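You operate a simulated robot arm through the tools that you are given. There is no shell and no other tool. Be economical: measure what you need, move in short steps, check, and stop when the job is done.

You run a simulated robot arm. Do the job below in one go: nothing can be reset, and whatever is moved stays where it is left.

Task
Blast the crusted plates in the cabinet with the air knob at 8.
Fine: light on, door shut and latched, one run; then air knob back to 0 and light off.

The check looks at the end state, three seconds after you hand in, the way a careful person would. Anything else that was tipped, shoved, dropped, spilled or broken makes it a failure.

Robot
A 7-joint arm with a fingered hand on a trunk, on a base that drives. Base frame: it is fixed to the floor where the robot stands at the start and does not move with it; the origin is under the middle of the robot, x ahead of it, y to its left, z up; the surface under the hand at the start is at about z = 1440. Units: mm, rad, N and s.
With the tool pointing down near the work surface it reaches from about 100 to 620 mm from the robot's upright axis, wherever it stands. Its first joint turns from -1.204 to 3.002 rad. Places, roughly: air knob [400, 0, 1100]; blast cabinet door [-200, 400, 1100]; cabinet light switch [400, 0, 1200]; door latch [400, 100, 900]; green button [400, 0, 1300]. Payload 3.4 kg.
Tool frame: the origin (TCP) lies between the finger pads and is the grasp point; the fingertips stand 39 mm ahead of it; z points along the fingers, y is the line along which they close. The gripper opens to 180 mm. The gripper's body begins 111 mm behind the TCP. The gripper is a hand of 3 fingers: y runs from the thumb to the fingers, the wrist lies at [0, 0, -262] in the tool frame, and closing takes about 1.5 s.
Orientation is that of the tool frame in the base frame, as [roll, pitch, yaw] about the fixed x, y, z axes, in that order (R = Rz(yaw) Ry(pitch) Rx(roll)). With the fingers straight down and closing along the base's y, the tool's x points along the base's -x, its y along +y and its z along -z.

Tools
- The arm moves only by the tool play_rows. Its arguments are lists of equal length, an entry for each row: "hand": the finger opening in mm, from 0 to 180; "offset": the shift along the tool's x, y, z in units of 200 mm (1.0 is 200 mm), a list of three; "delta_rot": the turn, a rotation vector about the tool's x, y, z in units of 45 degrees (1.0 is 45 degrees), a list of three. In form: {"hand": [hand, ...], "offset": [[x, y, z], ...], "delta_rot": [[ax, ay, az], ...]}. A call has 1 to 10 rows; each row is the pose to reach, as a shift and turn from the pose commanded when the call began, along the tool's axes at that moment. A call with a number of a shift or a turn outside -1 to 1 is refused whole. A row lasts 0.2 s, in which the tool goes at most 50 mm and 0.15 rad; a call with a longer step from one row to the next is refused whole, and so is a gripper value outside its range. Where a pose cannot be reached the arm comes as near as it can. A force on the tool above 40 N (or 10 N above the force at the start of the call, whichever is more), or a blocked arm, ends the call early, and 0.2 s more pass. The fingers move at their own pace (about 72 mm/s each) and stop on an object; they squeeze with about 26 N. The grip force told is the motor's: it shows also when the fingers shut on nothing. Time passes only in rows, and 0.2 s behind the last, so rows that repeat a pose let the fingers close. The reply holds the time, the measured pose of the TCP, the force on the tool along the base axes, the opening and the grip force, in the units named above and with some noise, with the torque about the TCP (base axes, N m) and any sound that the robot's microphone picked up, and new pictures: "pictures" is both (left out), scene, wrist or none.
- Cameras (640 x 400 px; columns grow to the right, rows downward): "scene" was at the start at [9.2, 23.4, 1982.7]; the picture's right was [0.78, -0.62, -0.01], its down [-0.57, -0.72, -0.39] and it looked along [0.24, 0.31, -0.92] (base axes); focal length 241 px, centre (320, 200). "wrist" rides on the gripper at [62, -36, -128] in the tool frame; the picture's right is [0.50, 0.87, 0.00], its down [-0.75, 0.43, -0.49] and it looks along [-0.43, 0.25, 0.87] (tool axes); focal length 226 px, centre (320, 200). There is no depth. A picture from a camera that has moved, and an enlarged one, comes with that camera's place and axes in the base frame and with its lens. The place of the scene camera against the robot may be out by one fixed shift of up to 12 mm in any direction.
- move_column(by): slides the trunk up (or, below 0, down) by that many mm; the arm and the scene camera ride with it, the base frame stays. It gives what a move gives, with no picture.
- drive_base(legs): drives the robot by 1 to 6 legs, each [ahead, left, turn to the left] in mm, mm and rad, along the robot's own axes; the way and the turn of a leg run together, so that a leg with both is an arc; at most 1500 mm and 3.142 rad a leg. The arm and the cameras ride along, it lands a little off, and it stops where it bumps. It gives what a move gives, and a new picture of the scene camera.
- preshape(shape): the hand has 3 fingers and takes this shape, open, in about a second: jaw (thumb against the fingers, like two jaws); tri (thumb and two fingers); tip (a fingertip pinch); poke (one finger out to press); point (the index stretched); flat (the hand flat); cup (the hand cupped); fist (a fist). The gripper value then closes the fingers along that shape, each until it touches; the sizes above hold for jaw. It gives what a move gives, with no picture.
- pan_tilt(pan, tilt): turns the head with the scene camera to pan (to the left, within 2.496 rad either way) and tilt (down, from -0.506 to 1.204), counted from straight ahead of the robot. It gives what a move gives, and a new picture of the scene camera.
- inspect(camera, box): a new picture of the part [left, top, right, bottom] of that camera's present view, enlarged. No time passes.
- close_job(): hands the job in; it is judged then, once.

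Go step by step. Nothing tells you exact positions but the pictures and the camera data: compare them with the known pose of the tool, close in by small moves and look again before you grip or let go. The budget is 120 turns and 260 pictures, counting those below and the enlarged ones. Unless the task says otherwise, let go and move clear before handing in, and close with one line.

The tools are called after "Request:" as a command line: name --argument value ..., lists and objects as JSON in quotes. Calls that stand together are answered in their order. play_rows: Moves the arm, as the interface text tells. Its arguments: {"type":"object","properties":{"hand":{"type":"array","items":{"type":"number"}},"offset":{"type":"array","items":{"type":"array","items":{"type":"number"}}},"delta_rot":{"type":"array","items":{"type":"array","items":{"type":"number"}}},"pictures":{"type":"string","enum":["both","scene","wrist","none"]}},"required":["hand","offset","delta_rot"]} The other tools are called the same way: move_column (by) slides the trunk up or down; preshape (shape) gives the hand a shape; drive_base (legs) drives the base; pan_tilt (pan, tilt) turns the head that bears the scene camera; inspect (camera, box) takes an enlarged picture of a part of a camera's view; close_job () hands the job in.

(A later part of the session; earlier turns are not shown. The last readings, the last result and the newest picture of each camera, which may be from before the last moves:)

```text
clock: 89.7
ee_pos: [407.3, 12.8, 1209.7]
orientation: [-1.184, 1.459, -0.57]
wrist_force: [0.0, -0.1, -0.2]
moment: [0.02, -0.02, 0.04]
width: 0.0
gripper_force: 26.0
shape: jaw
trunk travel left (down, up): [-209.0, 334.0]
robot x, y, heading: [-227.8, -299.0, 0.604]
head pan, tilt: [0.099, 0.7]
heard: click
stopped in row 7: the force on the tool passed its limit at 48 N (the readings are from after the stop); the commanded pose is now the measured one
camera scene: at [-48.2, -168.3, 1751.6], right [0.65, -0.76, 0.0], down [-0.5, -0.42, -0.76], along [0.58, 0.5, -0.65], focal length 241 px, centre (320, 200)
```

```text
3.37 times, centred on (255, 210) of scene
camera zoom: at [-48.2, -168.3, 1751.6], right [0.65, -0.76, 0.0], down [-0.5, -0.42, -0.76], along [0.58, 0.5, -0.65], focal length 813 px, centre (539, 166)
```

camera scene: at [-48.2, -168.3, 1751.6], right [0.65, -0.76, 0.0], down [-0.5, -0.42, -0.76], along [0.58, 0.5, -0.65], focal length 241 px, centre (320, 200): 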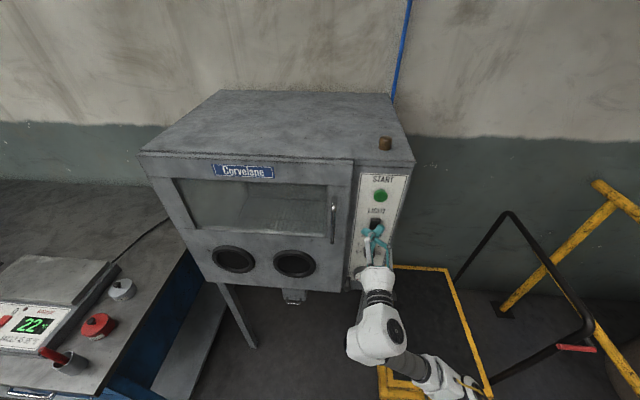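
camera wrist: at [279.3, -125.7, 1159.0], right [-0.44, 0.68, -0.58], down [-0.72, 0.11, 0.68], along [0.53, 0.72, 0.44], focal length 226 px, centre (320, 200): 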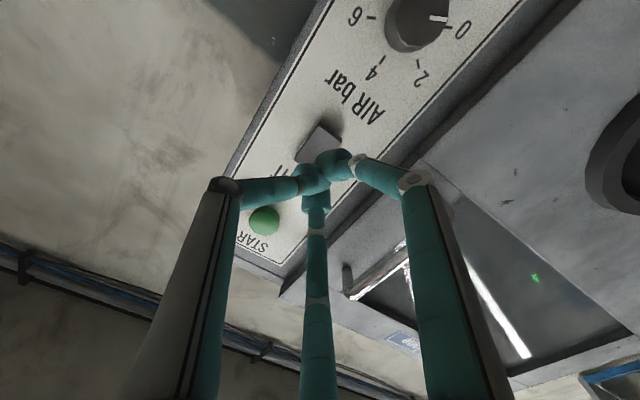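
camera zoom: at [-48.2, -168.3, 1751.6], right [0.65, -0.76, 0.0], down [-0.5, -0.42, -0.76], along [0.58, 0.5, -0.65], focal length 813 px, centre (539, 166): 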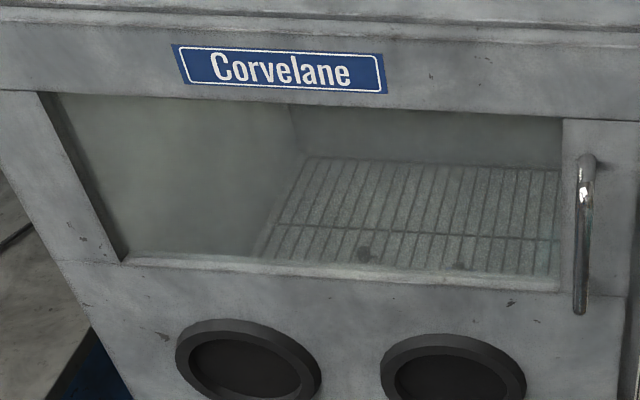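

A click, and the window is now lit: the light is on. Next I'll back off and look at the latch and the door's fit.

Request:
play_rows --hand '[0, 0, 0, 0, 0, 0, 0]' --offset '[[0, 0, -0.08], [0, 0, -0.18], [0, -0.05, -0.28], [0, -0.15, -0.36], [0, -0.25, -0.42], [0, -0.3, -0.45], [0, -0.3, -0.45]]' --delta_rot '[[0, 0, 0], [0, 0, 0], [0, 0, 0], [0, 0, 0], [0, 0, 0], [0, 0, 0], [0, 0, 0]]' --pictures "none"

Request:
inspect --camera "scene" --box '[325, 255, 385, 305]'

Request:
inspect --camera "scene" --box '[320, 140, 420, 220]'

```text
clock: 91.3
ee_pos: [363.7, -88.4, 1214.9]
orientation: [-1.155, 1.456, -0.542]
wrist_force: [-0.4, 0.4, 0.3]
moment: [0.03, -0.01, -0.01]
width: 0.0
gripper_force: 25.8
shape: jaw
trunk travel left (down, up): [-209.0, 334.0]
robot x, y, heading: [-224.8, -297.2, 0.608]
head pan, tilt: [0.099, 0.7]
```

```text
8.00 times, centred on (355, 280) of scene
camera zoom: at [-53.6, -167.9, 1752.4], right [0.65, -0.76, 0.0], down [-0.49, -0.42, -0.76], along [0.58, 0.5, -0.65], focal length 1932 px, centre (40, -440)
```

zoom: 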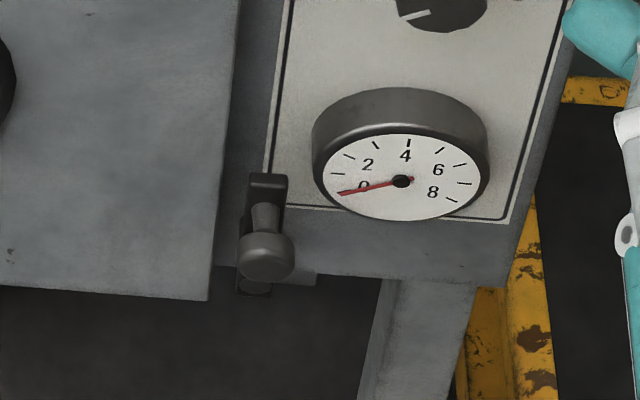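

```text
5.00 times, centred on (370, 180) of scene
camera zoom: at [-53.6, -167.9, 1752.4], right [0.65, -0.76, 0.0], down [-0.49, -0.42, -0.76], along [0.58, 0.5, -0.65], focal length 1207 px, centre (70, 300)
```

zoom: 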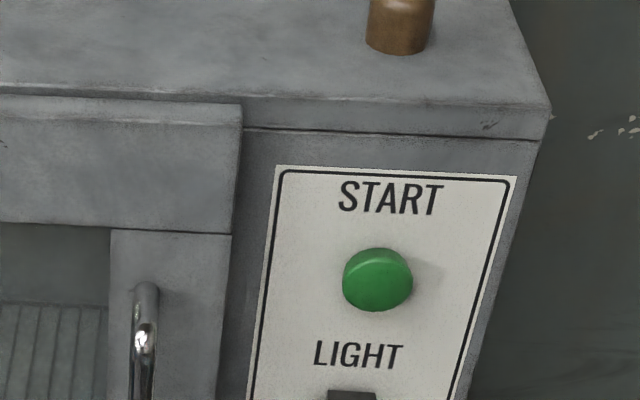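

The latch looks like a short vertical bar with a round stud, just right of the door's lower edge, near z 910. I'll lower the trunk to get the hand and cameras near it.

Request:
move_column --by -190

Request:
play_rows --hand '[0, 0, 0, 0, 0, 0, 0]' --offset '[[0.1, 0, 0], [0.2, 0.05, 0], [0.3, 0.1, 0], [0.4, 0.15, 0], [0.5, 0.2, 0], [0.5, 0.2, 0], [0.5, 0.2, 0]]' --delta_rot '[[0, 0, 0], [0, 0, 0], [0, 0, 0], [0, 0, 0], [0, 0, 0], [0, 0, 0], [0, 0, 0]]' --pictures "both"

```text
clock: 93.4
ee_pos: [441.3, -36.8, 858.8]
orientation: [-2.78, 1.293, -2.152]
wrist_force: [-0.4, -0.4, -0.6]
moment: [0.03, 0.03, 0.01]
width: 0.1
gripper_force: 26.1
shape: jaw
trunk travel left (down, up): [-19.0, 524.0]
robot x, y, heading: [-226.7, -299.9, 0.607]
head pan, tilt: [0.099, 0.7]
```

```text
clock: 95.0
ee_pos: [405.7, -22.1, 756.9]
orientation: [-2.78, 1.293, -2.154]
wrist_force: [-0.2, -0.1, 0.3]
moment: [-0.01, 0.02, 0.0]
width: 0.0
gripper_force: 26.4
shape: jaw
out of reach, approached as far as the arm can: row 1, 2, 3, 4
trunk travel left (down, up): [-19.0, 524.0]
robot x, y, heading: [-225.5, -295.6, 0.608]
head pan, tilt: [0.099, 0.7]
camera scene: at [199.9, 7.8, 1494.2], right [0.65, -0.76, 0.0], down [-0.49, -0.42, -0.76], along [0.58, 0.49, -0.65], focal length 241 px, centre (320, 200)
camera wrist: at [315.5, -136.4, 733.3], right [-0.59, 0.58, -0.56], down [-0.53, 0.25, 0.81], along [0.61, 0.78, 0.16], focal length 226 px, centre (320, 200)
```

scene: 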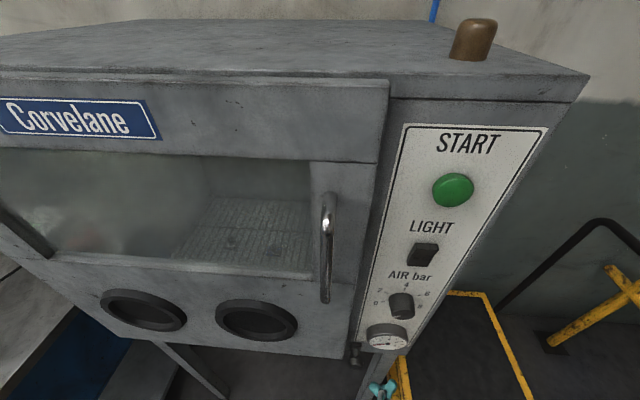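
wrist: 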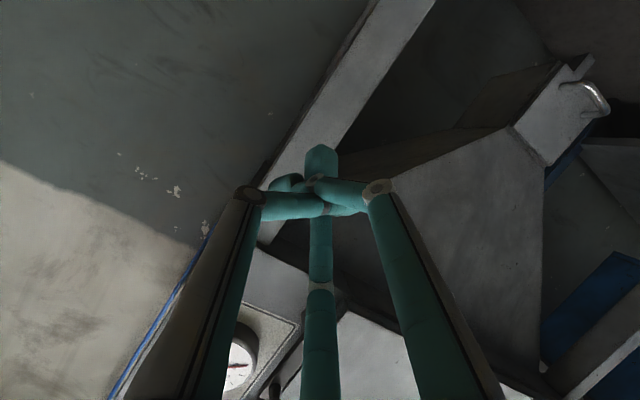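

Lowering the trunk also bends the body forward and dropped the hand more than expected. I'll raise it part-way, which pulls hand and head back from the cabinet.

Request:
move_column --by 80

Request:
pan_tilt --pan 0.1 --tilt 0.9

Request:
inspect --camera "wrist" --box '[0, 0, 640, 400]'

```text
clock: 96.2
ee_pos: [403.6, -26.7, 835.5]
orientation: [-2.788, 1.289, -2.158]
wrist_force: [0.6, 0.4, 0.5]
moment: [0.02, 0.0, -0.02]
width: 0.0
gripper_force: 25.8
shape: jaw
trunk travel left (down, up): [-99.0, 444.0]
robot x, y, heading: [-222.7, -296.3, 0.603]
head pan, tilt: [0.099, 0.7]
```

```text
clock: 96.9
ee_pos: [402.9, -27.1, 836.6]
orientation: [-2.782, 1.292, -2.153]
wrist_force: [1.5, -0.1, 0.3]
moment: [0.01, -0.01, -0.02]
width: 0.0
gripper_force: 25.8
shape: jaw
trunk travel left (down, up): [-99.0, 444.0]
robot x, y, heading: [-226.7, -298.3, 0.605]
head pan, tilt: [0.099, 0.901]
camera scene: at [79.5, -79.1, 1599.3], right [0.65, -0.76, 0.0], down [-0.6, -0.51, -0.62], along [0.47, 0.4, -0.79], focal length 241 px, centre (320, 200)
```

scene: 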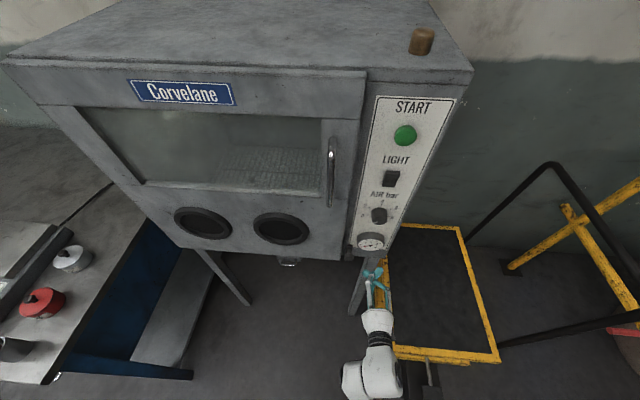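

```text
1.00 times, centred on (320, 200) of wrist (not enlarged: the box is as wide or as high as the picture)
camera zoom: at [313.6, -141.5, 814.3], right [-0.59, 0.58, -0.56], down [-0.53, 0.25, 0.81], along [0.6, 0.78, 0.16], focal length 226 px, centre (320, 200)
```

zoom: 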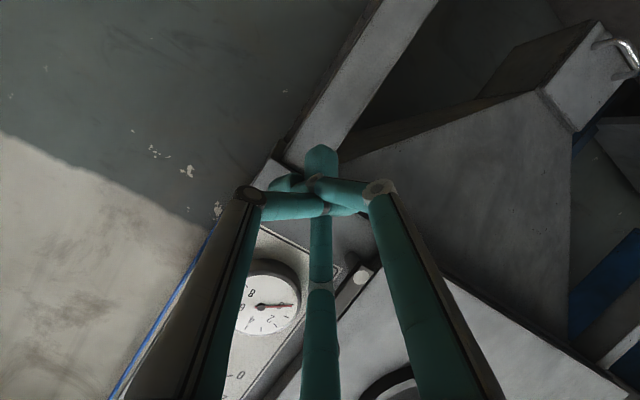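

The latch stud is visible in the wrist view, right beside the centre finger. Enlarging it.

Request:
inspect --camera "wrist" --box '[310, 220, 410, 320]'

Request:
inspect --camera "scene" --box '[330, 220, 410, 290]'

```text
4.00 times, centred on (360, 270) of wrist
camera zoom: at [313.6, -141.5, 814.3], right [-0.59, 0.58, -0.56], down [-0.53, 0.25, 0.81], along [0.6, 0.78, 0.16], focal length 904 px, centre (160, -80)
```

zoom: 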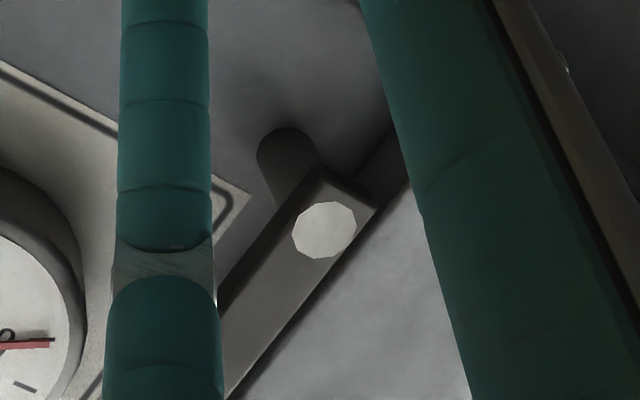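

```text
5.71 times, centred on (370, 255) of scene
camera zoom: at [79.5, -79.1, 1599.3], right [0.65, -0.76, 0.0], down [-0.6, -0.51, -0.62], along [0.47, 0.4, -0.79], focal length 1380 px, centre (34, -114)
```

zoom: 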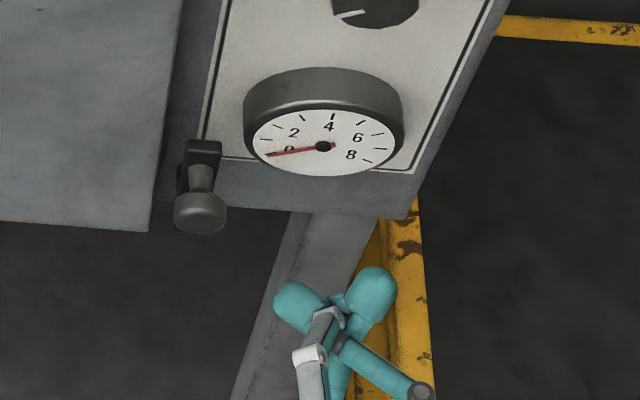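

I need an unobstructed view: I'll back off 100 mm and raise the hand so that the latch appears beyond the fingertips.

Request:
play_rows --hand '[0, 0, 0, 0, 0, 0, 0, 0, 0]' --offset '[[0, 0, -0.1], [0, 0, -0.2], [0, 0, -0.3], [-0.1, 0, -0.4], [-0.2, 0, -0.45], [-0.3, 0, -0.45], [-0.4, 0.05, -0.45], [-0.5, 0.1, -0.45], [-0.5, 0.1, -0.45]]' --delta_rot '[[0, 0, 0], [0, 0, 0], [0, 0, 0], [0, 0, 0], [0, 0, 0], [0, 0, 0], [0, 0, 0], [0, 0, 0], [0, 0, 0]]' --pictures "wrist"

Request:
inspect --camera "wrist" --box '[260, 60, 460, 220]'

```text
clock: 98.9
ee_pos: [362.4, -37.5, 864.3]
orientation: [-2.739, 1.28, -2.12]
wrist_force: [0.4, 0.4, -0.7]
moment: [0.0, 0.0, -0.04]
width: 0.2
gripper_force: 26.2
shape: jaw
out of reach, approached as far as the arm can: row 2, 3, 4, 5, 6, 7, 8, 9
trunk travel left (down, up): [-99.0, 444.0]
robot x, y, heading: [-228.3, -297.8, 0.602]
head pan, tilt: [0.099, 0.901]
camera wrist: at [272.6, -152.3, 842.0], right [-0.59, 0.57, -0.58], down [-0.54, 0.26, 0.8], along [0.61, 0.78, 0.15], focal length 226 px, centre (320, 200)
```

wrist: 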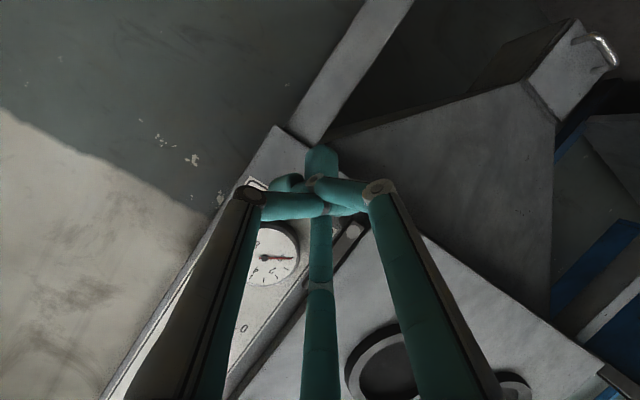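

```text
2.50 times, centred on (360, 140) of wrist
camera zoom: at [272.6, -152.3, 842.0], right [-0.59, 0.57, -0.58], down [-0.54, 0.26, 0.8], along [0.61, 0.78, 0.15], focal length 565 px, centre (220, 350)
```

zoom: 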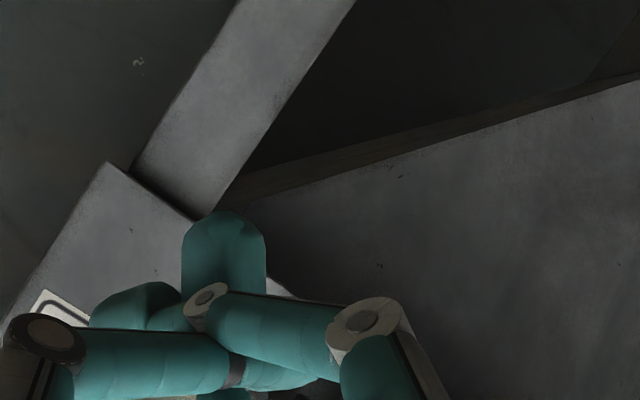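

The arm is cramped here because the body leans forward when low. I'll back the base off and reopen the hand for a clear view.

Request:
drive_base --legs '[[-70, 0, 0], [-70, 0, 0]]'

Request:
preshape --shape "jaw"

Request:
play_rows --hand '[180, 180, 180, 180, 180, 180, 180, 180]' --offset '[[-0.1, 0, 0], [-0.2, 0, 0], [-0.3, 0, 0], [-0.4, 0, 0], [-0.4, 0, 0], [-0.4, 0, 0], [-0.4, 0, 0], [-0.4, 0, 0]]' --delta_rot '[[0, 0, 0], [0, 0, 0], [0, 0, 0], [0, 0, 0], [0, 0, 0], [0, 0, 0], [0, 0, 0], [0, 0, 0]]' --pictures "both"

```text
clock: 100.5
ee_pos: [247.0, -121.1, 864.3]
orientation: [-2.745, 1.285, -2.126]
wrist_force: [0.5, -0.1, 0.6]
moment: [0.02, 0.03, -0.02]
width: 0.1
gripper_force: 26.1
shape: jaw
trunk travel left (down, up): [-99.0, 444.0]
robot x, y, heading: [-340.4, -377.4, 0.611]
head pan, tilt: [0.099, 0.901]
camera scene: at [-39.3, -157.9, 1599.6], right [0.65, -0.76, 0.0], down [-0.6, -0.51, -0.62], along [0.47, 0.4, -0.79], focal length 241 px, centre (320, 200)
```

scene: 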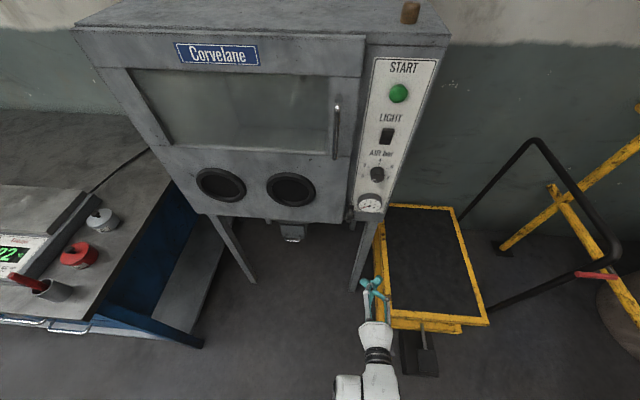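

```text
clock: 101.4
ee_pos: [245.0, -122.3, 866.0]
orientation: [-2.744, 1.287, -2.124]
wrist_force: [-0.7, 0.7, 0.0]
moment: [0.04, 0.0, 0.01]
width: 179.9
gripper_force: 0.0
shape: jaw
trunk travel left (down, up): [-99.0, 444.0]
robot x, y, heading: [-342.0, -378.1, 0.611]
head pan, tilt: [0.099, 0.901]
```

```text
clock: 103.2
ee_pos: [257.5, -102.6, 941.7]
orientation: [-2.743, 1.287, -2.123]
wrist_force: [-0.6, 0.2, 0.0]
moment: [-0.03, 0.0, 0.01]
width: 179.6
gripper_force: 0.1
shape: jaw
trunk travel left (down, up): [-99.0, 444.0]
robot x, y, heading: [-340.0, -380.5, 0.607]
head pan, tilt: [0.099, 0.901]
camera scene: at [-37.5, -157.6, 1599.1], right [0.65, -0.76, 0.0], down [-0.6, -0.51, -0.62], along [0.47, 0.4, -0.79], focal length 241 px, centre (320, 200)
camera wrist: at [167.4, -216.5, 919.3], right [-0.58, 0.57, -0.57], down [-0.54, 0.26, 0.8], along [0.61, 0.78, 0.16], focal length 226 px, centre (320, 200)
```

scene: 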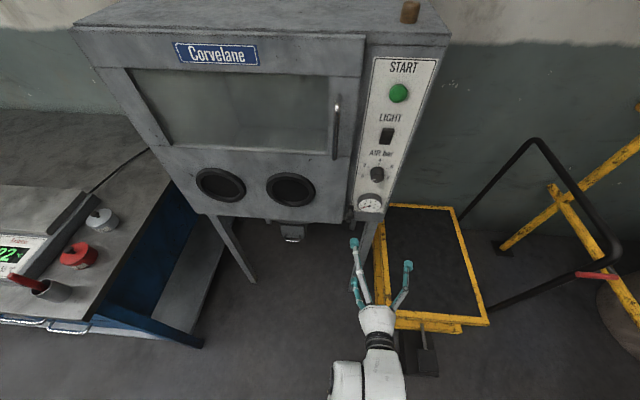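
wrist: 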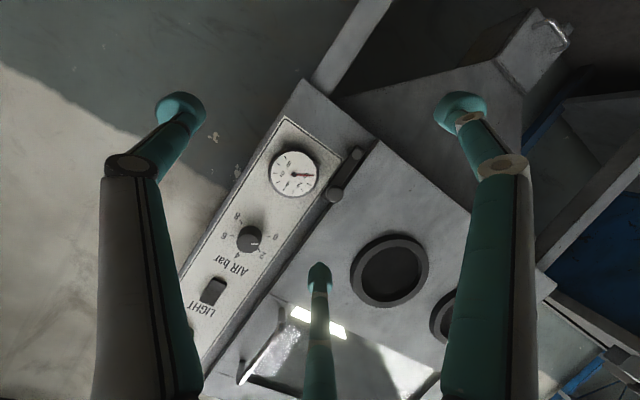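

Now the latch shows clearly as a bar between panel and door. Enlarging it and the knob.

Request:
inspect --camera "wrist" --box '[300, 130, 400, 220]'

Request:
inspect --camera "wrist" --box '[190, 190, 310, 310]'

Request:
inspect --camera "scene" --box '[320, 160, 400, 230]'

```text
4.44 times, centred on (350, 175) of wrist
camera zoom: at [167.4, -216.5, 919.3], right [-0.58, 0.57, -0.57], down [-0.54, 0.26, 0.8], along [0.61, 0.78, 0.16], focal length 1005 px, centre (187, 311)
```

zoom: 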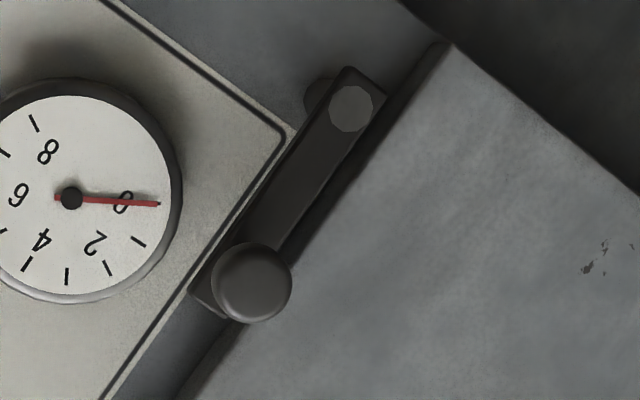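

```text
3.33 times, centred on (250, 250) of wrist
camera zoom: at [167.4, -216.5, 919.3], right [-0.58, 0.57, -0.57], down [-0.54, 0.26, 0.8], along [0.61, 0.78, 0.16], focal length 754 px, centre (553, 33)
```

zoom: 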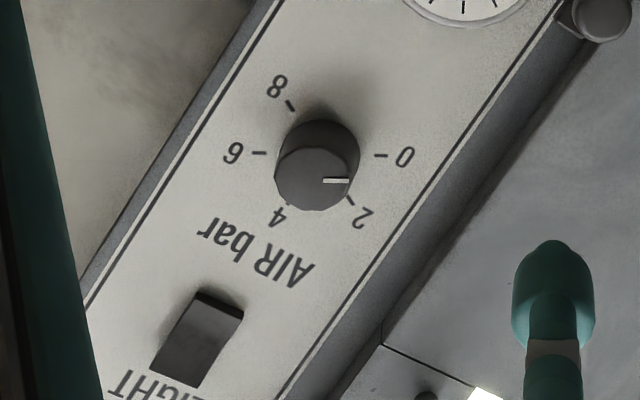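

```text
5.71 times, centred on (360, 195) of scene
camera zoom: at [-37.5, -157.6, 1599.1], right [0.65, -0.76, 0.0], down [-0.6, -0.51, -0.62], along [0.47, 0.4, -0.79], focal length 1380 px, centre (91, 229)
```

zoom: 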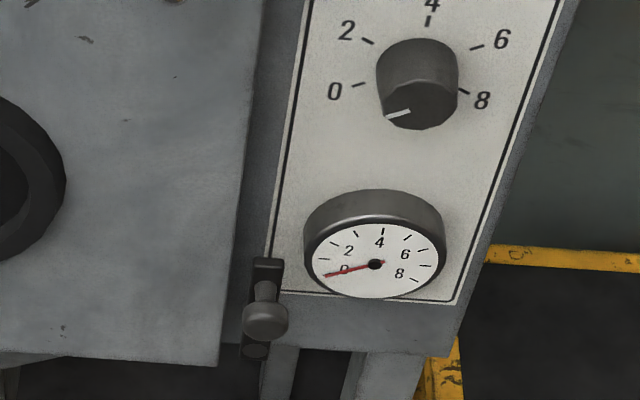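

The latch is a vertical bar pivoted at its lower end (z≈887), with a knob at the top (about [361, 51, 953]) that must swing left across the door. I'll straighten the tool and approach with the fingers part-open on either side of that knob.

Request:
play_rows --hand '[80, 80, 80, 80, 80, 80, 80, 80]' --offset '[[-0.03, 0.05, 0.06], [-0.06, 0.1, 0.13], [-0.1, 0.16, 0.2], [-0.13, 0.21, 0.28], [-0.16, 0.26, 0.35], [-0.2, 0.31, 0.415], [-0.2, 0.31, 0.415], [-0.2, 0.31, 0.415]]' --delta_rot '[[0, -0.08, 0.03], [0, -0.16, 0.06], [0, -0.24, 0.1], [0, -0.33, 0.144], [0, -0.33, 0.144], [0, -0.33, 0.144], [0, -0.33, 0.144], [0, -0.33, 0.144]]' --pictures "both"

Request:
inspect --camera "scene" --box '[310, 150, 430, 260]'

```text
clock: 105.0
ee_pos: [293.2, 1.8, 952.6]
orientation: [2.222, 1.566, 2.844]
wrist_force: [0.2, 0.1, 0.7]
moment: [-0.04, 0.0, -0.03]
width: 80.6
gripper_force: 0.1
shape: jaw
trunk travel left (down, up): [-99.0, 444.0]
robot x, y, heading: [-342.7, -378.0, 0.605]
head pan, tilt: [0.099, 0.901]
camera scene: at [-37.0, -157.7, 1599.1], right [0.65, -0.76, 0.0], down [-0.6, -0.51, -0.62], along [0.47, 0.4, -0.79], focal length 241 px, centre (320, 200)
camera wrist: at [209.2, -101.6, 891.1], right [-0.51, 0.71, -0.5], down [-0.65, 0.07, 0.76], along [0.57, 0.71, 0.42], focal length 226 px, centre (320, 200)
```

scene: 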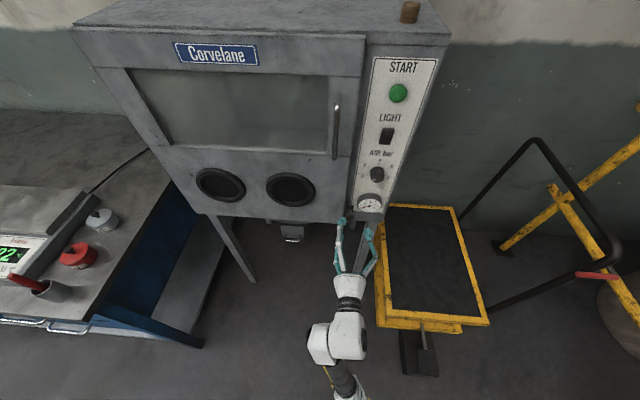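
wrist: 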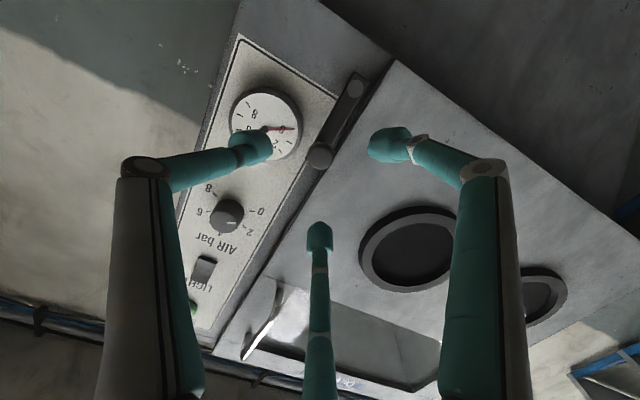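

```text
3.64 times, centred on (370, 205) of scene
camera zoom: at [-37.0, -157.7, 1599.1], right [0.65, -0.76, 0.0], down [-0.6, -0.51, -0.62], along [0.47, 0.4, -0.79], focal length 878 px, centre (138, 182)
```

zoom: 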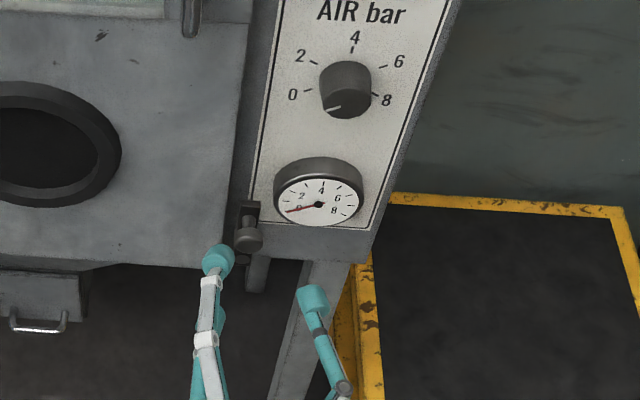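

The tool is now square to the cabinet and centred on the latch knob. To avoid the leading fingers hitting the glove port, I'll close the hand, go to the knob's right side, and push from there.

Request:
play_rows --hand '[0, 0, 0, 0, 0, 0, 0, 0, 0]' --offset '[[0, -0.05, 0], [0, -0.1, 0], [0, -0.15, 0], [0, -0.2, 0], [0, -0.2, 0], [0, -0.2, 0.08], [0, -0.2, 0.16], [0, -0.2, 0.22], [0, -0.2, 0.22]]' --delta_rot '[[0, 0, 0], [0, 0, 0], [0, 0, 0], [0, 0, 0], [0, 0, 0], [0, 0, 0], [0, 0, 0], [0, 0, 0], [0, 0, 0]]' --pictures "both"

Request:
inspect --camera "scene" --box '[320, 170, 400, 240]'

```text
clock: 107.0
ee_pos: [352.9, -5.4, 950.9]
orientation: [2.272, 1.567, 2.892]
wrist_force: [0.0, 0.3, 0.5]
moment: [0.04, 0.01, 0.0]
width: 0.0
gripper_force: 26.0
shape: jaw
trunk travel left (down, up): [-99.0, 444.0]
robot x, y, heading: [-339.7, -380.9, 0.609]
head pan, tilt: [0.099, 0.901]
camera scene: at [-36.2, -158.1, 1599.0], right [0.65, -0.76, 0.0], down [-0.6, -0.51, -0.62], along [0.47, 0.4, -0.79], focal length 241 px, centre (320, 200)
camera wrist: at [269.0, -108.5, 889.3], right [-0.51, 0.71, -0.5], down [-0.65, 0.07, 0.76], along [0.57, 0.71, 0.42], focal length 226 px, centre (320, 200)
```

scene: 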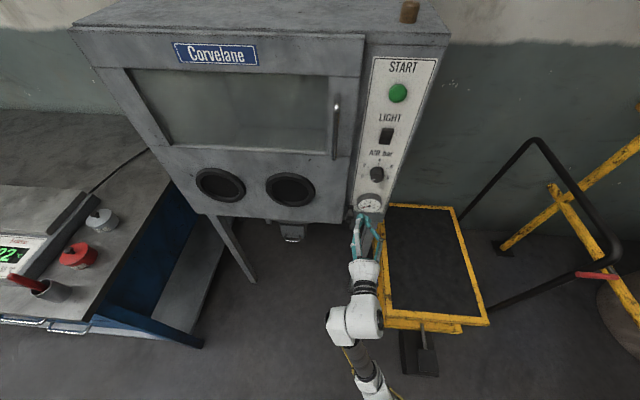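
wrist: 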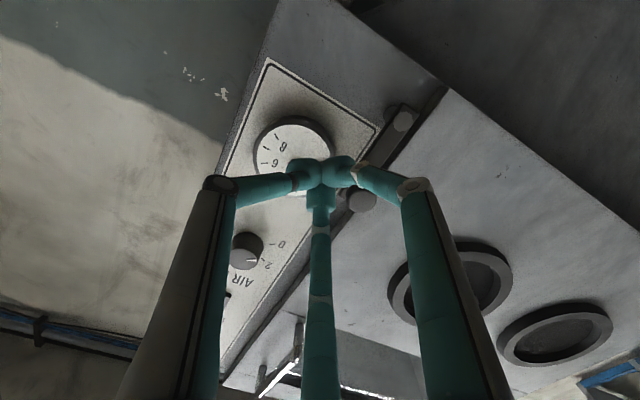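

```text
5.71 times, centred on (360, 205) of scene
camera zoom: at [-36.2, -158.1, 1599.0], right [0.65, -0.76, 0.0], down [-0.6, -0.51, -0.62], along [0.47, 0.4, -0.79], focal length 1380 px, centre (91, 171)
```

zoom: 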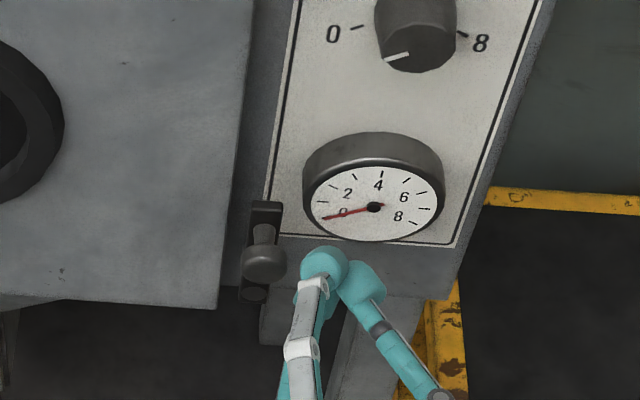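

The fingertips are to the right of the latch knob. I'll go 22 mm deeper and sweep it left and down along its arc.

Request:
play_rows --hand '[0, 0, 0, 0, 0, 0, 0, 0, 0, 0]' --offset '[[0, 0, 0.06], [0, 0, 0.11], [0, 0.07, 0.11], [-0.01, 0.15, 0.11], [-0.03, 0.23, 0.11], [0, 0.32, 0.11], [0.035, 0.4, 0.11], [0.1, 0.47, 0.11], [0.18, 0.52, 0.11], [0.23, 0.52, 0.11]]' --delta_rot '[[0, 0, 0], [0, 0, 0], [0, 0, 0], [0, 0, 0], [0, 0, 0], [0, 0, 0], [0, 0, 0], [0, 0, 0], [0, 0, 0], [0, 0, 0]]' --pictures "both"

Request:
inspect --camera "scene" --box '[310, 170, 400, 250]'

```text
clock: 109.2
ee_pos: [307.0, 92.3, 900.7]
orientation: [2.648, 1.56, -3.013]
wrist_force: [-6.3, -8.7, -0.1]
moment: [-0.21, 0.18, -0.11]
width: 0.2
gripper_force: 25.8
shape: jaw
trunk travel left (down, up): [-99.0, 444.0]
robot x, y, heading: [-340.6, -379.8, 0.602]
head pan, tilt: [0.099, 0.901]
camera scene: at [-33.2, -164.1, 1598.6], right [0.65, -0.76, -0.01], down [-0.6, -0.51, -0.62], along [0.47, 0.4, -0.79], focal length 241 px, centre (320, 200)
camera wrist: at [224.0, -10.7, 840.7], right [-0.51, 0.7, -0.5], down [-0.65, 0.07, 0.76], along [0.57, 0.71, 0.42], focal length 226 px, centre (320, 200)
```

scene: 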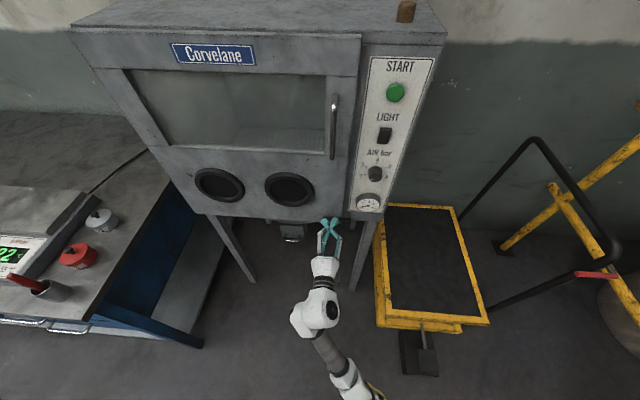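
wrist: 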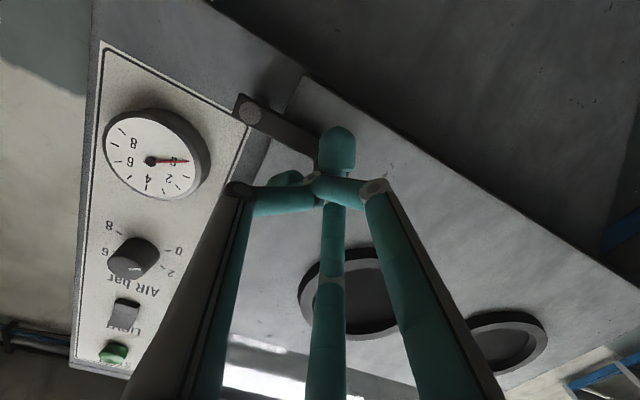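

```text
5.00 times, centred on (355, 210) of scene
camera zoom: at [-33.2, -164.1, 1598.6], right [0.65, -0.76, -0.01], down [-0.6, -0.51, -0.62], along [0.47, 0.4, -0.79], focal length 1207 px, centre (145, 150)
```

zoom: 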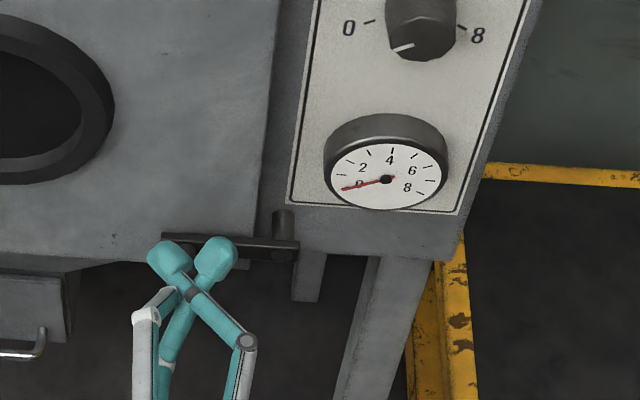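

The latch bar now lies horizontally across the door's edge. I'll back straight off and check it.

Request:
play_rows --hand '[0, 0, 0, 0, 0, 0, 0]' --offset '[[0, 0, -0.06], [0, 0, -0.14], [0, 0, -0.24], [0, -0.05, -0.34], [0, -0.1, -0.4], [0, -0.15, -0.45], [0, -0.15, -0.45]]' --delta_rot '[[0, 0, 0], [0, 0, 0], [0, 0, 0], [0, 0, 0], [0, 0, 0], [0, 0, 0], [0, 0, 0]]' --pictures "scene"

Request:
inspect --camera "scene" --box '[310, 170, 400, 250]'

```text
clock: 110.8
ee_pos: [251.1, 14.3, 906.8]
orientation: [2.301, 1.568, 2.921]
wrist_force: [-0.2, 0.4, 0.4]
moment: [0.0, -0.03, -0.01]
width: 0.1
gripper_force: 25.8
shape: jaw
trunk travel left (down, up): [-99.0, 444.0]
robot x, y, heading: [-340.6, -377.4, 0.608]
head pan, tilt: [0.099, 0.901]
camera scene: at [-37.0, -158.3, 1599.1], right [0.65, -0.76, 0.0], down [-0.6, -0.51, -0.62], along [0.47, 0.4, -0.79], focal length 241 px, centre (320, 200)
```

scene: 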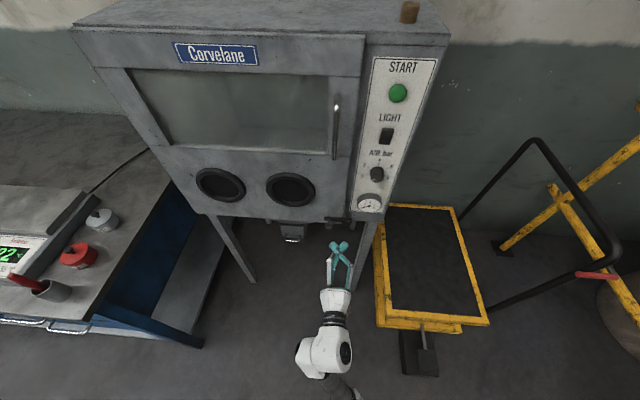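

```text
5.00 times, centred on (355, 210) of scene
camera zoom: at [-37.0, -158.3, 1599.1], right [0.65, -0.76, 0.0], down [-0.6, -0.51, -0.62], along [0.47, 0.4, -0.79], focal length 1207 px, centre (145, 150)
```

zoom: 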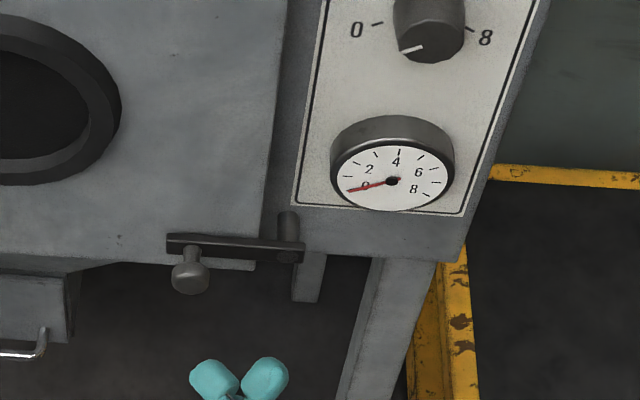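

The door is shut and latched. Now the air knob: centre about [422, 23, 1099], marks spaced 60° (0 at −120°, 8 at +120°), so it needs 240° clockwise. I'll raise the trunk toward its height.

Request:
move_column --by 150

Request:
play_rows --hand '[80, 80, 80, 80]' --offset '[[0, 0, 0], [0, 0, 0], [0, 0, 0], [0, 0, 0]]' --delta_rot '[[0, 0, 0], [0, 0, 0], [0, 0, 0], [0, 0, 0]]' --pictures "none"

```text
clock: 112.6
ee_pos: [253.7, 15.9, 1056.3]
orientation: [2.413, 1.566, 3.035]
wrist_force: [0.1, 0.6, -0.7]
moment: [-0.02, -0.01, 0.01]
width: 0.0
gripper_force: 26.3
shape: jaw
trunk travel left (down, up): [-249.0, 294.0]
robot x, y, heading: [-344.0, -379.7, 0.605]
head pan, tilt: [0.099, 0.901]
```

```text
clock: 113.6
ee_pos: [252.8, 15.5, 1056.6]
orientation: [2.286, 1.568, 2.902]
wrist_force: [-0.3, 0.9, 0.3]
moment: [-0.01, 0.02, 0.0]
width: 79.4
gripper_force: 0.1
shape: jaw
trunk travel left (down, up): [-249.0, 294.0]
robot x, y, heading: [-343.0, -376.8, 0.605]
head pan, tilt: [0.099, 0.901]
```

Now I'll move in front of the knob while rolling the hand anticlockwise to gain turning range.

Request:
play_rows --hand '[80, 80, 80, 80, 80, 80, 80, 80, 80, 80]' --offset '[[-0.03, -0.07, 0], [-0.06, -0.14, 0], [-0.1, -0.21, 0.05], [-0.14, -0.28, 0.1], [-0.18, -0.35, 0.15], [-0.21, -0.41, 0.2], [-0.21, -0.47, 0.25], [-0.21, -0.47, 0.25], [-0.21, -0.47, 0.25], [-0.21, -0.47, 0.25]]' --delta_rot '[[0, 0, -0.15], [0, 0, -0.3], [0, 0, -0.45], [0, 0, -0.6], [0, 0, -0.75], [0, 0, -0.9], [0, 0, -1.0], [0, 0, -1.0], [0, 0, -1.0], [0, 0, -1.0]]' --pictures "none"

Request:
play_rows --hand '[80, 80, 80, 80, 80, 80, 80, 80]' --offset '[[0, 0, 0], [0, 0, 0], [0, 0, 0], [0, 0, 0], [0, 0, 0], [0, 0, 0], [0, 0, 0], [0, 0, 0]]' --delta_rot '[[0, 0, -0.15], [0, 0, -0.3], [0, 0, -0.45], [0, 0, -0.6], [0, 0, -0.75], [0, 0, -0.9], [0, 0, -1.0], [0, 0, -1.0]]' --pictures "both"

```text
clock: 115.8
ee_pos: [349.9, -34.0, 1100.0]
orientation: [-1.574, 0.789, -0.953]
wrist_force: [-0.5, 0.2, 0.0]
moment: [0.04, -0.01, -0.01]
width: 79.5
gripper_force: 0.0
shape: jaw
trunk travel left (down, up): [-249.0, 294.0]
robot x, y, heading: [-341.9, -375.2, 0.607]
head pan, tilt: [0.099, 0.901]
```

```text
clock: 117.6
ee_pos: [348.9, -33.3, 1098.5]
orientation: [-1.574, 0.003, -0.952]
wrist_force: [-1.0, 0.2, 0.9]
moment: [-0.02, 0.03, 0.01]
width: 79.6
gripper_force: 0.1
shape: jaw
trunk travel left (down, up): [-249.0, 294.0]
robot x, y, heading: [-340.1, -381.7, 0.609]
head pan, tilt: [0.099, 0.901]
camera scene: at [-213.1, -283.6, 1779.3], right [0.65, -0.76, 0.0], down [-0.6, -0.51, -0.62], along [0.47, 0.4, -0.79], focal length 241 px, centre (320, 200)
camera wrist: at [280.5, -157.6, 1135.2], right [0.29, -0.41, -0.87], down [-0.84, 0.33, -0.43], along [0.46, 0.85, -0.25], focal length 226 px, centre (320, 200)
```

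scene: 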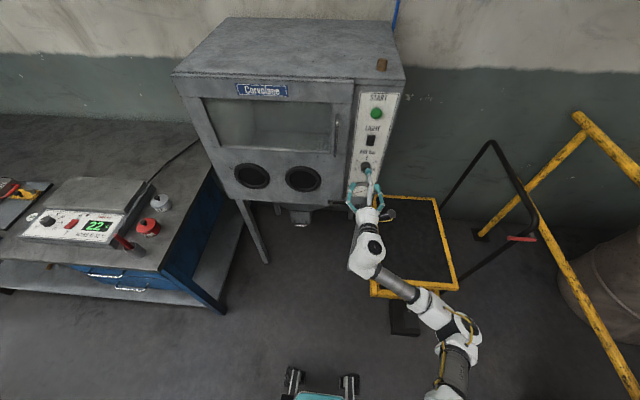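
wrist: 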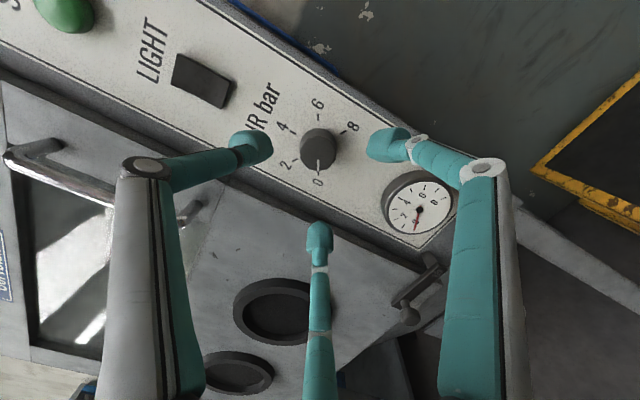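

The tool axis is centred on the knob, pointer at 0. I'll advance to bring the fingertips beside it.

Request:
play_rows --hand '[80, 80, 80, 80, 80, 80]' --offset '[[0, 0, 0.08], [0, 0, 0.17], [0, 0, 0.25], [0, 0, 0.33], [0, 0, 0.38], [0, 0, 0.38]]' --delta_rot '[[0, 0, 0], [0, 0, 0], [0, 0, 0], [0, 0, 0], [0, 0, 0], [0, 0, 0]]' --pictures "both"

Request:
inspect --camera "wrist" --box '[220, 60, 440, 240]'

```text
clock: 119.0
ee_pos: [409.5, 11.0, 1098.2]
orientation: [-1.571, 0.004, -0.95]
wrist_force: [-0.2, 0.1, -0.1]
moment: [0.0, 0.03, -0.04]
width: 79.3
gripper_force: 0.0
shape: jaw
trunk travel left (down, up): [-249.0, 294.0]
robot x, y, heading: [-340.0, -379.4, 0.603]
head pan, tilt: [0.099, 0.901]
camera scene: at [-212.8, -283.1, 1779.3], right [0.65, -0.76, 0.0], down [-0.6, -0.51, -0.62], along [0.47, 0.4, -0.79], focal length 241 px, centre (320, 200)
camera wrist: at [342.5, -113.4, 1135.5], right [0.29, -0.41, -0.87], down [-0.84, 0.33, -0.43], along [0.46, 0.85, -0.25], focal length 226 px, centre (320, 200)
```

scene: 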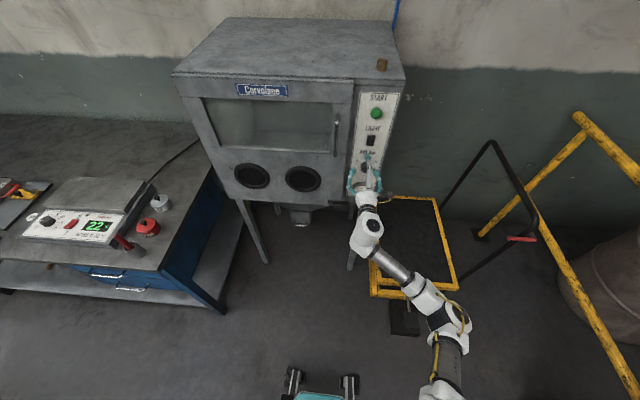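
wrist: 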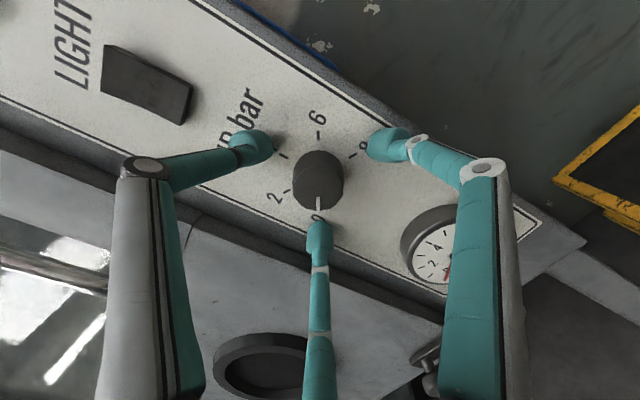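

```text
2.22 times, centred on (330, 150) of wrist
camera zoom: at [342.5, -113.4, 1135.5], right [0.29, -0.41, -0.87], down [-0.84, 0.33, -0.43], along [0.46, 0.85, -0.25], focal length 502 px, centre (298, 311)
```

zoom: 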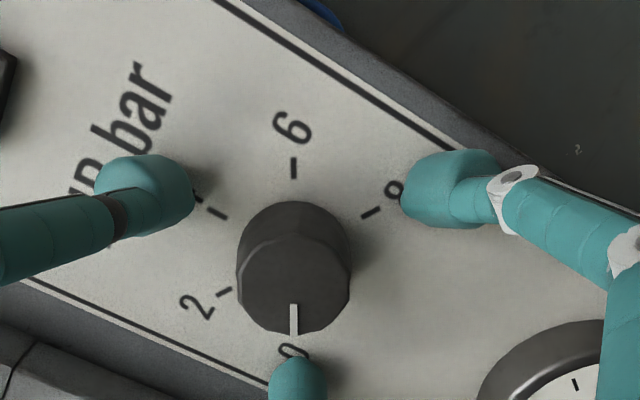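

Three fingertips surround the knob. I'll close on it and check the grip.

Request:
play_rows --hand '[20, 20, 20, 20, 20]' --offset '[[0, 0, 0], [0, 0, 0], [0, 0, 0], [0, 0, 0], [0, 0, 0]]' --delta_rot '[[0, 0, 0], [0, 0, 0], [0, 0, 0], [0, 0, 0], [0, 0, 0]]' --pictures "wrist"

Request:
inspect --camera "wrist" --box '[220, 60, 440, 240]'

```text
clock: 120.2
ee_pos: [410.0, 10.7, 1098.3]
orientation: [-1.574, 0.003, -0.951]
wrist_force: [0.2, 0.8, 1.8]
moment: [0.06, -0.05, -0.01]
width: 32.6
gripper_force: 25.8
shape: jaw
trunk travel left (down, up): [-249.0, 294.0]
robot x, y, heading: [-342.8, -383.2, 0.607]
head pan, tilt: [0.099, 0.901]
camera wrist: at [342.5, -113.8, 1135.5], right [0.29, -0.41, -0.87], down [-0.84, 0.33, -0.43], along [0.46, 0.85, -0.25], focal length 226 px, centre (320, 200)
```

wrist: 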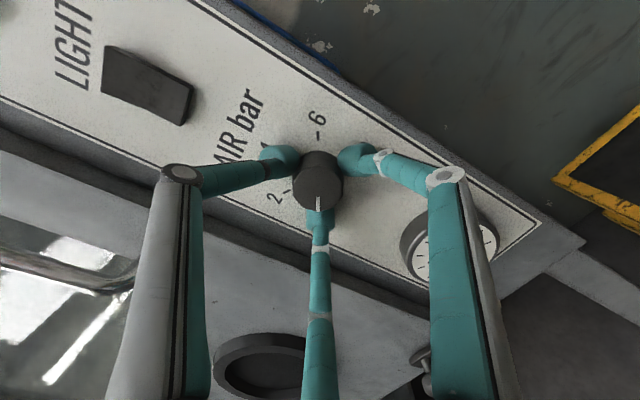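

```text
2.22 times, centred on (330, 150) of wrist
camera zoom: at [342.5, -113.8, 1135.5], right [0.29, -0.41, -0.87], down [-0.84, 0.33, -0.43], along [0.46, 0.85, -0.25], focal length 502 px, centre (298, 311)
```

zoom: 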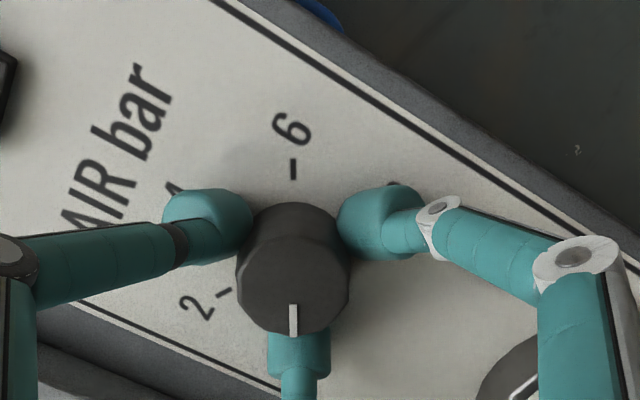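

Firm, centred grip. Turning clockwise 45°.

Request:
play_rows --hand '[20, 20, 20, 20, 20, 20, 20, 20, 20, 20]' --offset '[[0, 0, 0], [0, 0, 0], [0, 0, 0], [0, 0, 0], [0, 0, 0], [0, 0, 0], [0, 0, 0], [0, 0, 0], [0, 0, 0], [0, 0, 0]]' --delta_rot '[[0, 0, 0.1], [0, 0, 0.2], [0, 0, 0.3], [0, 0, 0.4], [0, 0, 0.5], [0, 0, 0.6], [0, 0, 0.7], [0, 0, 0.8], [0, 0, 0.9], [0, 0, 1.0]]' --pictures "wrist"

Request:
inspect --camera "wrist" --box '[220, 60, 440, 240]'

```text
clock: 122.4
ee_pos: [410.5, 12.4, 1098.8]
orientation: [-1.576, 0.791, -0.953]
wrist_force: [-1.3, 0.2, 1.6]
moment: [0.06, -0.07, -0.02]
width: 32.9
gripper_force: 25.5
shape: jaw
trunk travel left (down, up): [-249.0, 294.0]
robot x, y, heading: [-341.2, -377.5, 0.609]
head pan, tilt: [0.099, 0.901]
camera wrist: at [346.0, -118.7, 1080.8], right [-0.15, 0.21, -0.96], down [-0.89, 0.4, 0.23], along [0.43, 0.89, 0.13], focal length 226 px, centre (320, 200)
```

wrist: 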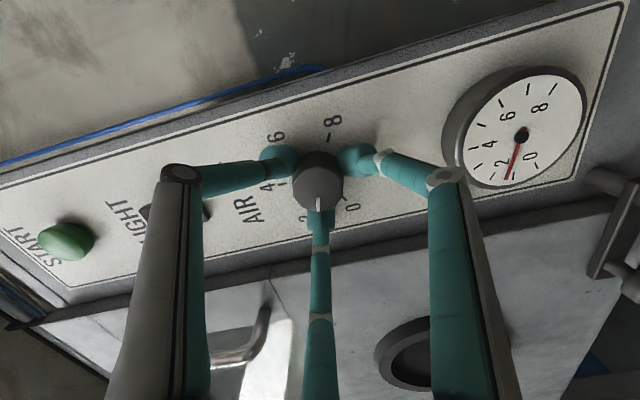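

```text
2.22 times, centred on (330, 150) of wrist
camera zoom: at [346.0, -118.7, 1080.8], right [-0.15, 0.21, -0.96], down [-0.89, 0.4, 0.23], along [0.43, 0.89, 0.13], focal length 502 px, centre (298, 311)
```

zoom: 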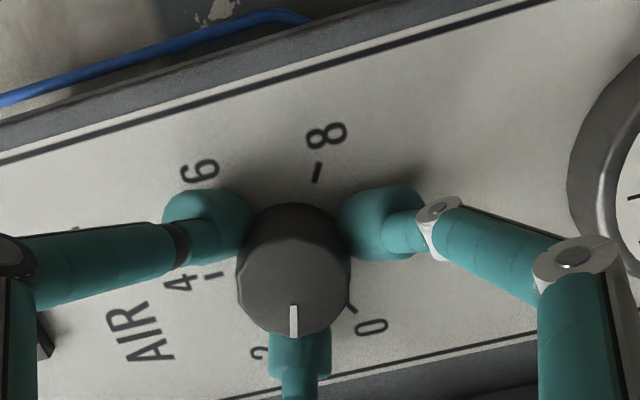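

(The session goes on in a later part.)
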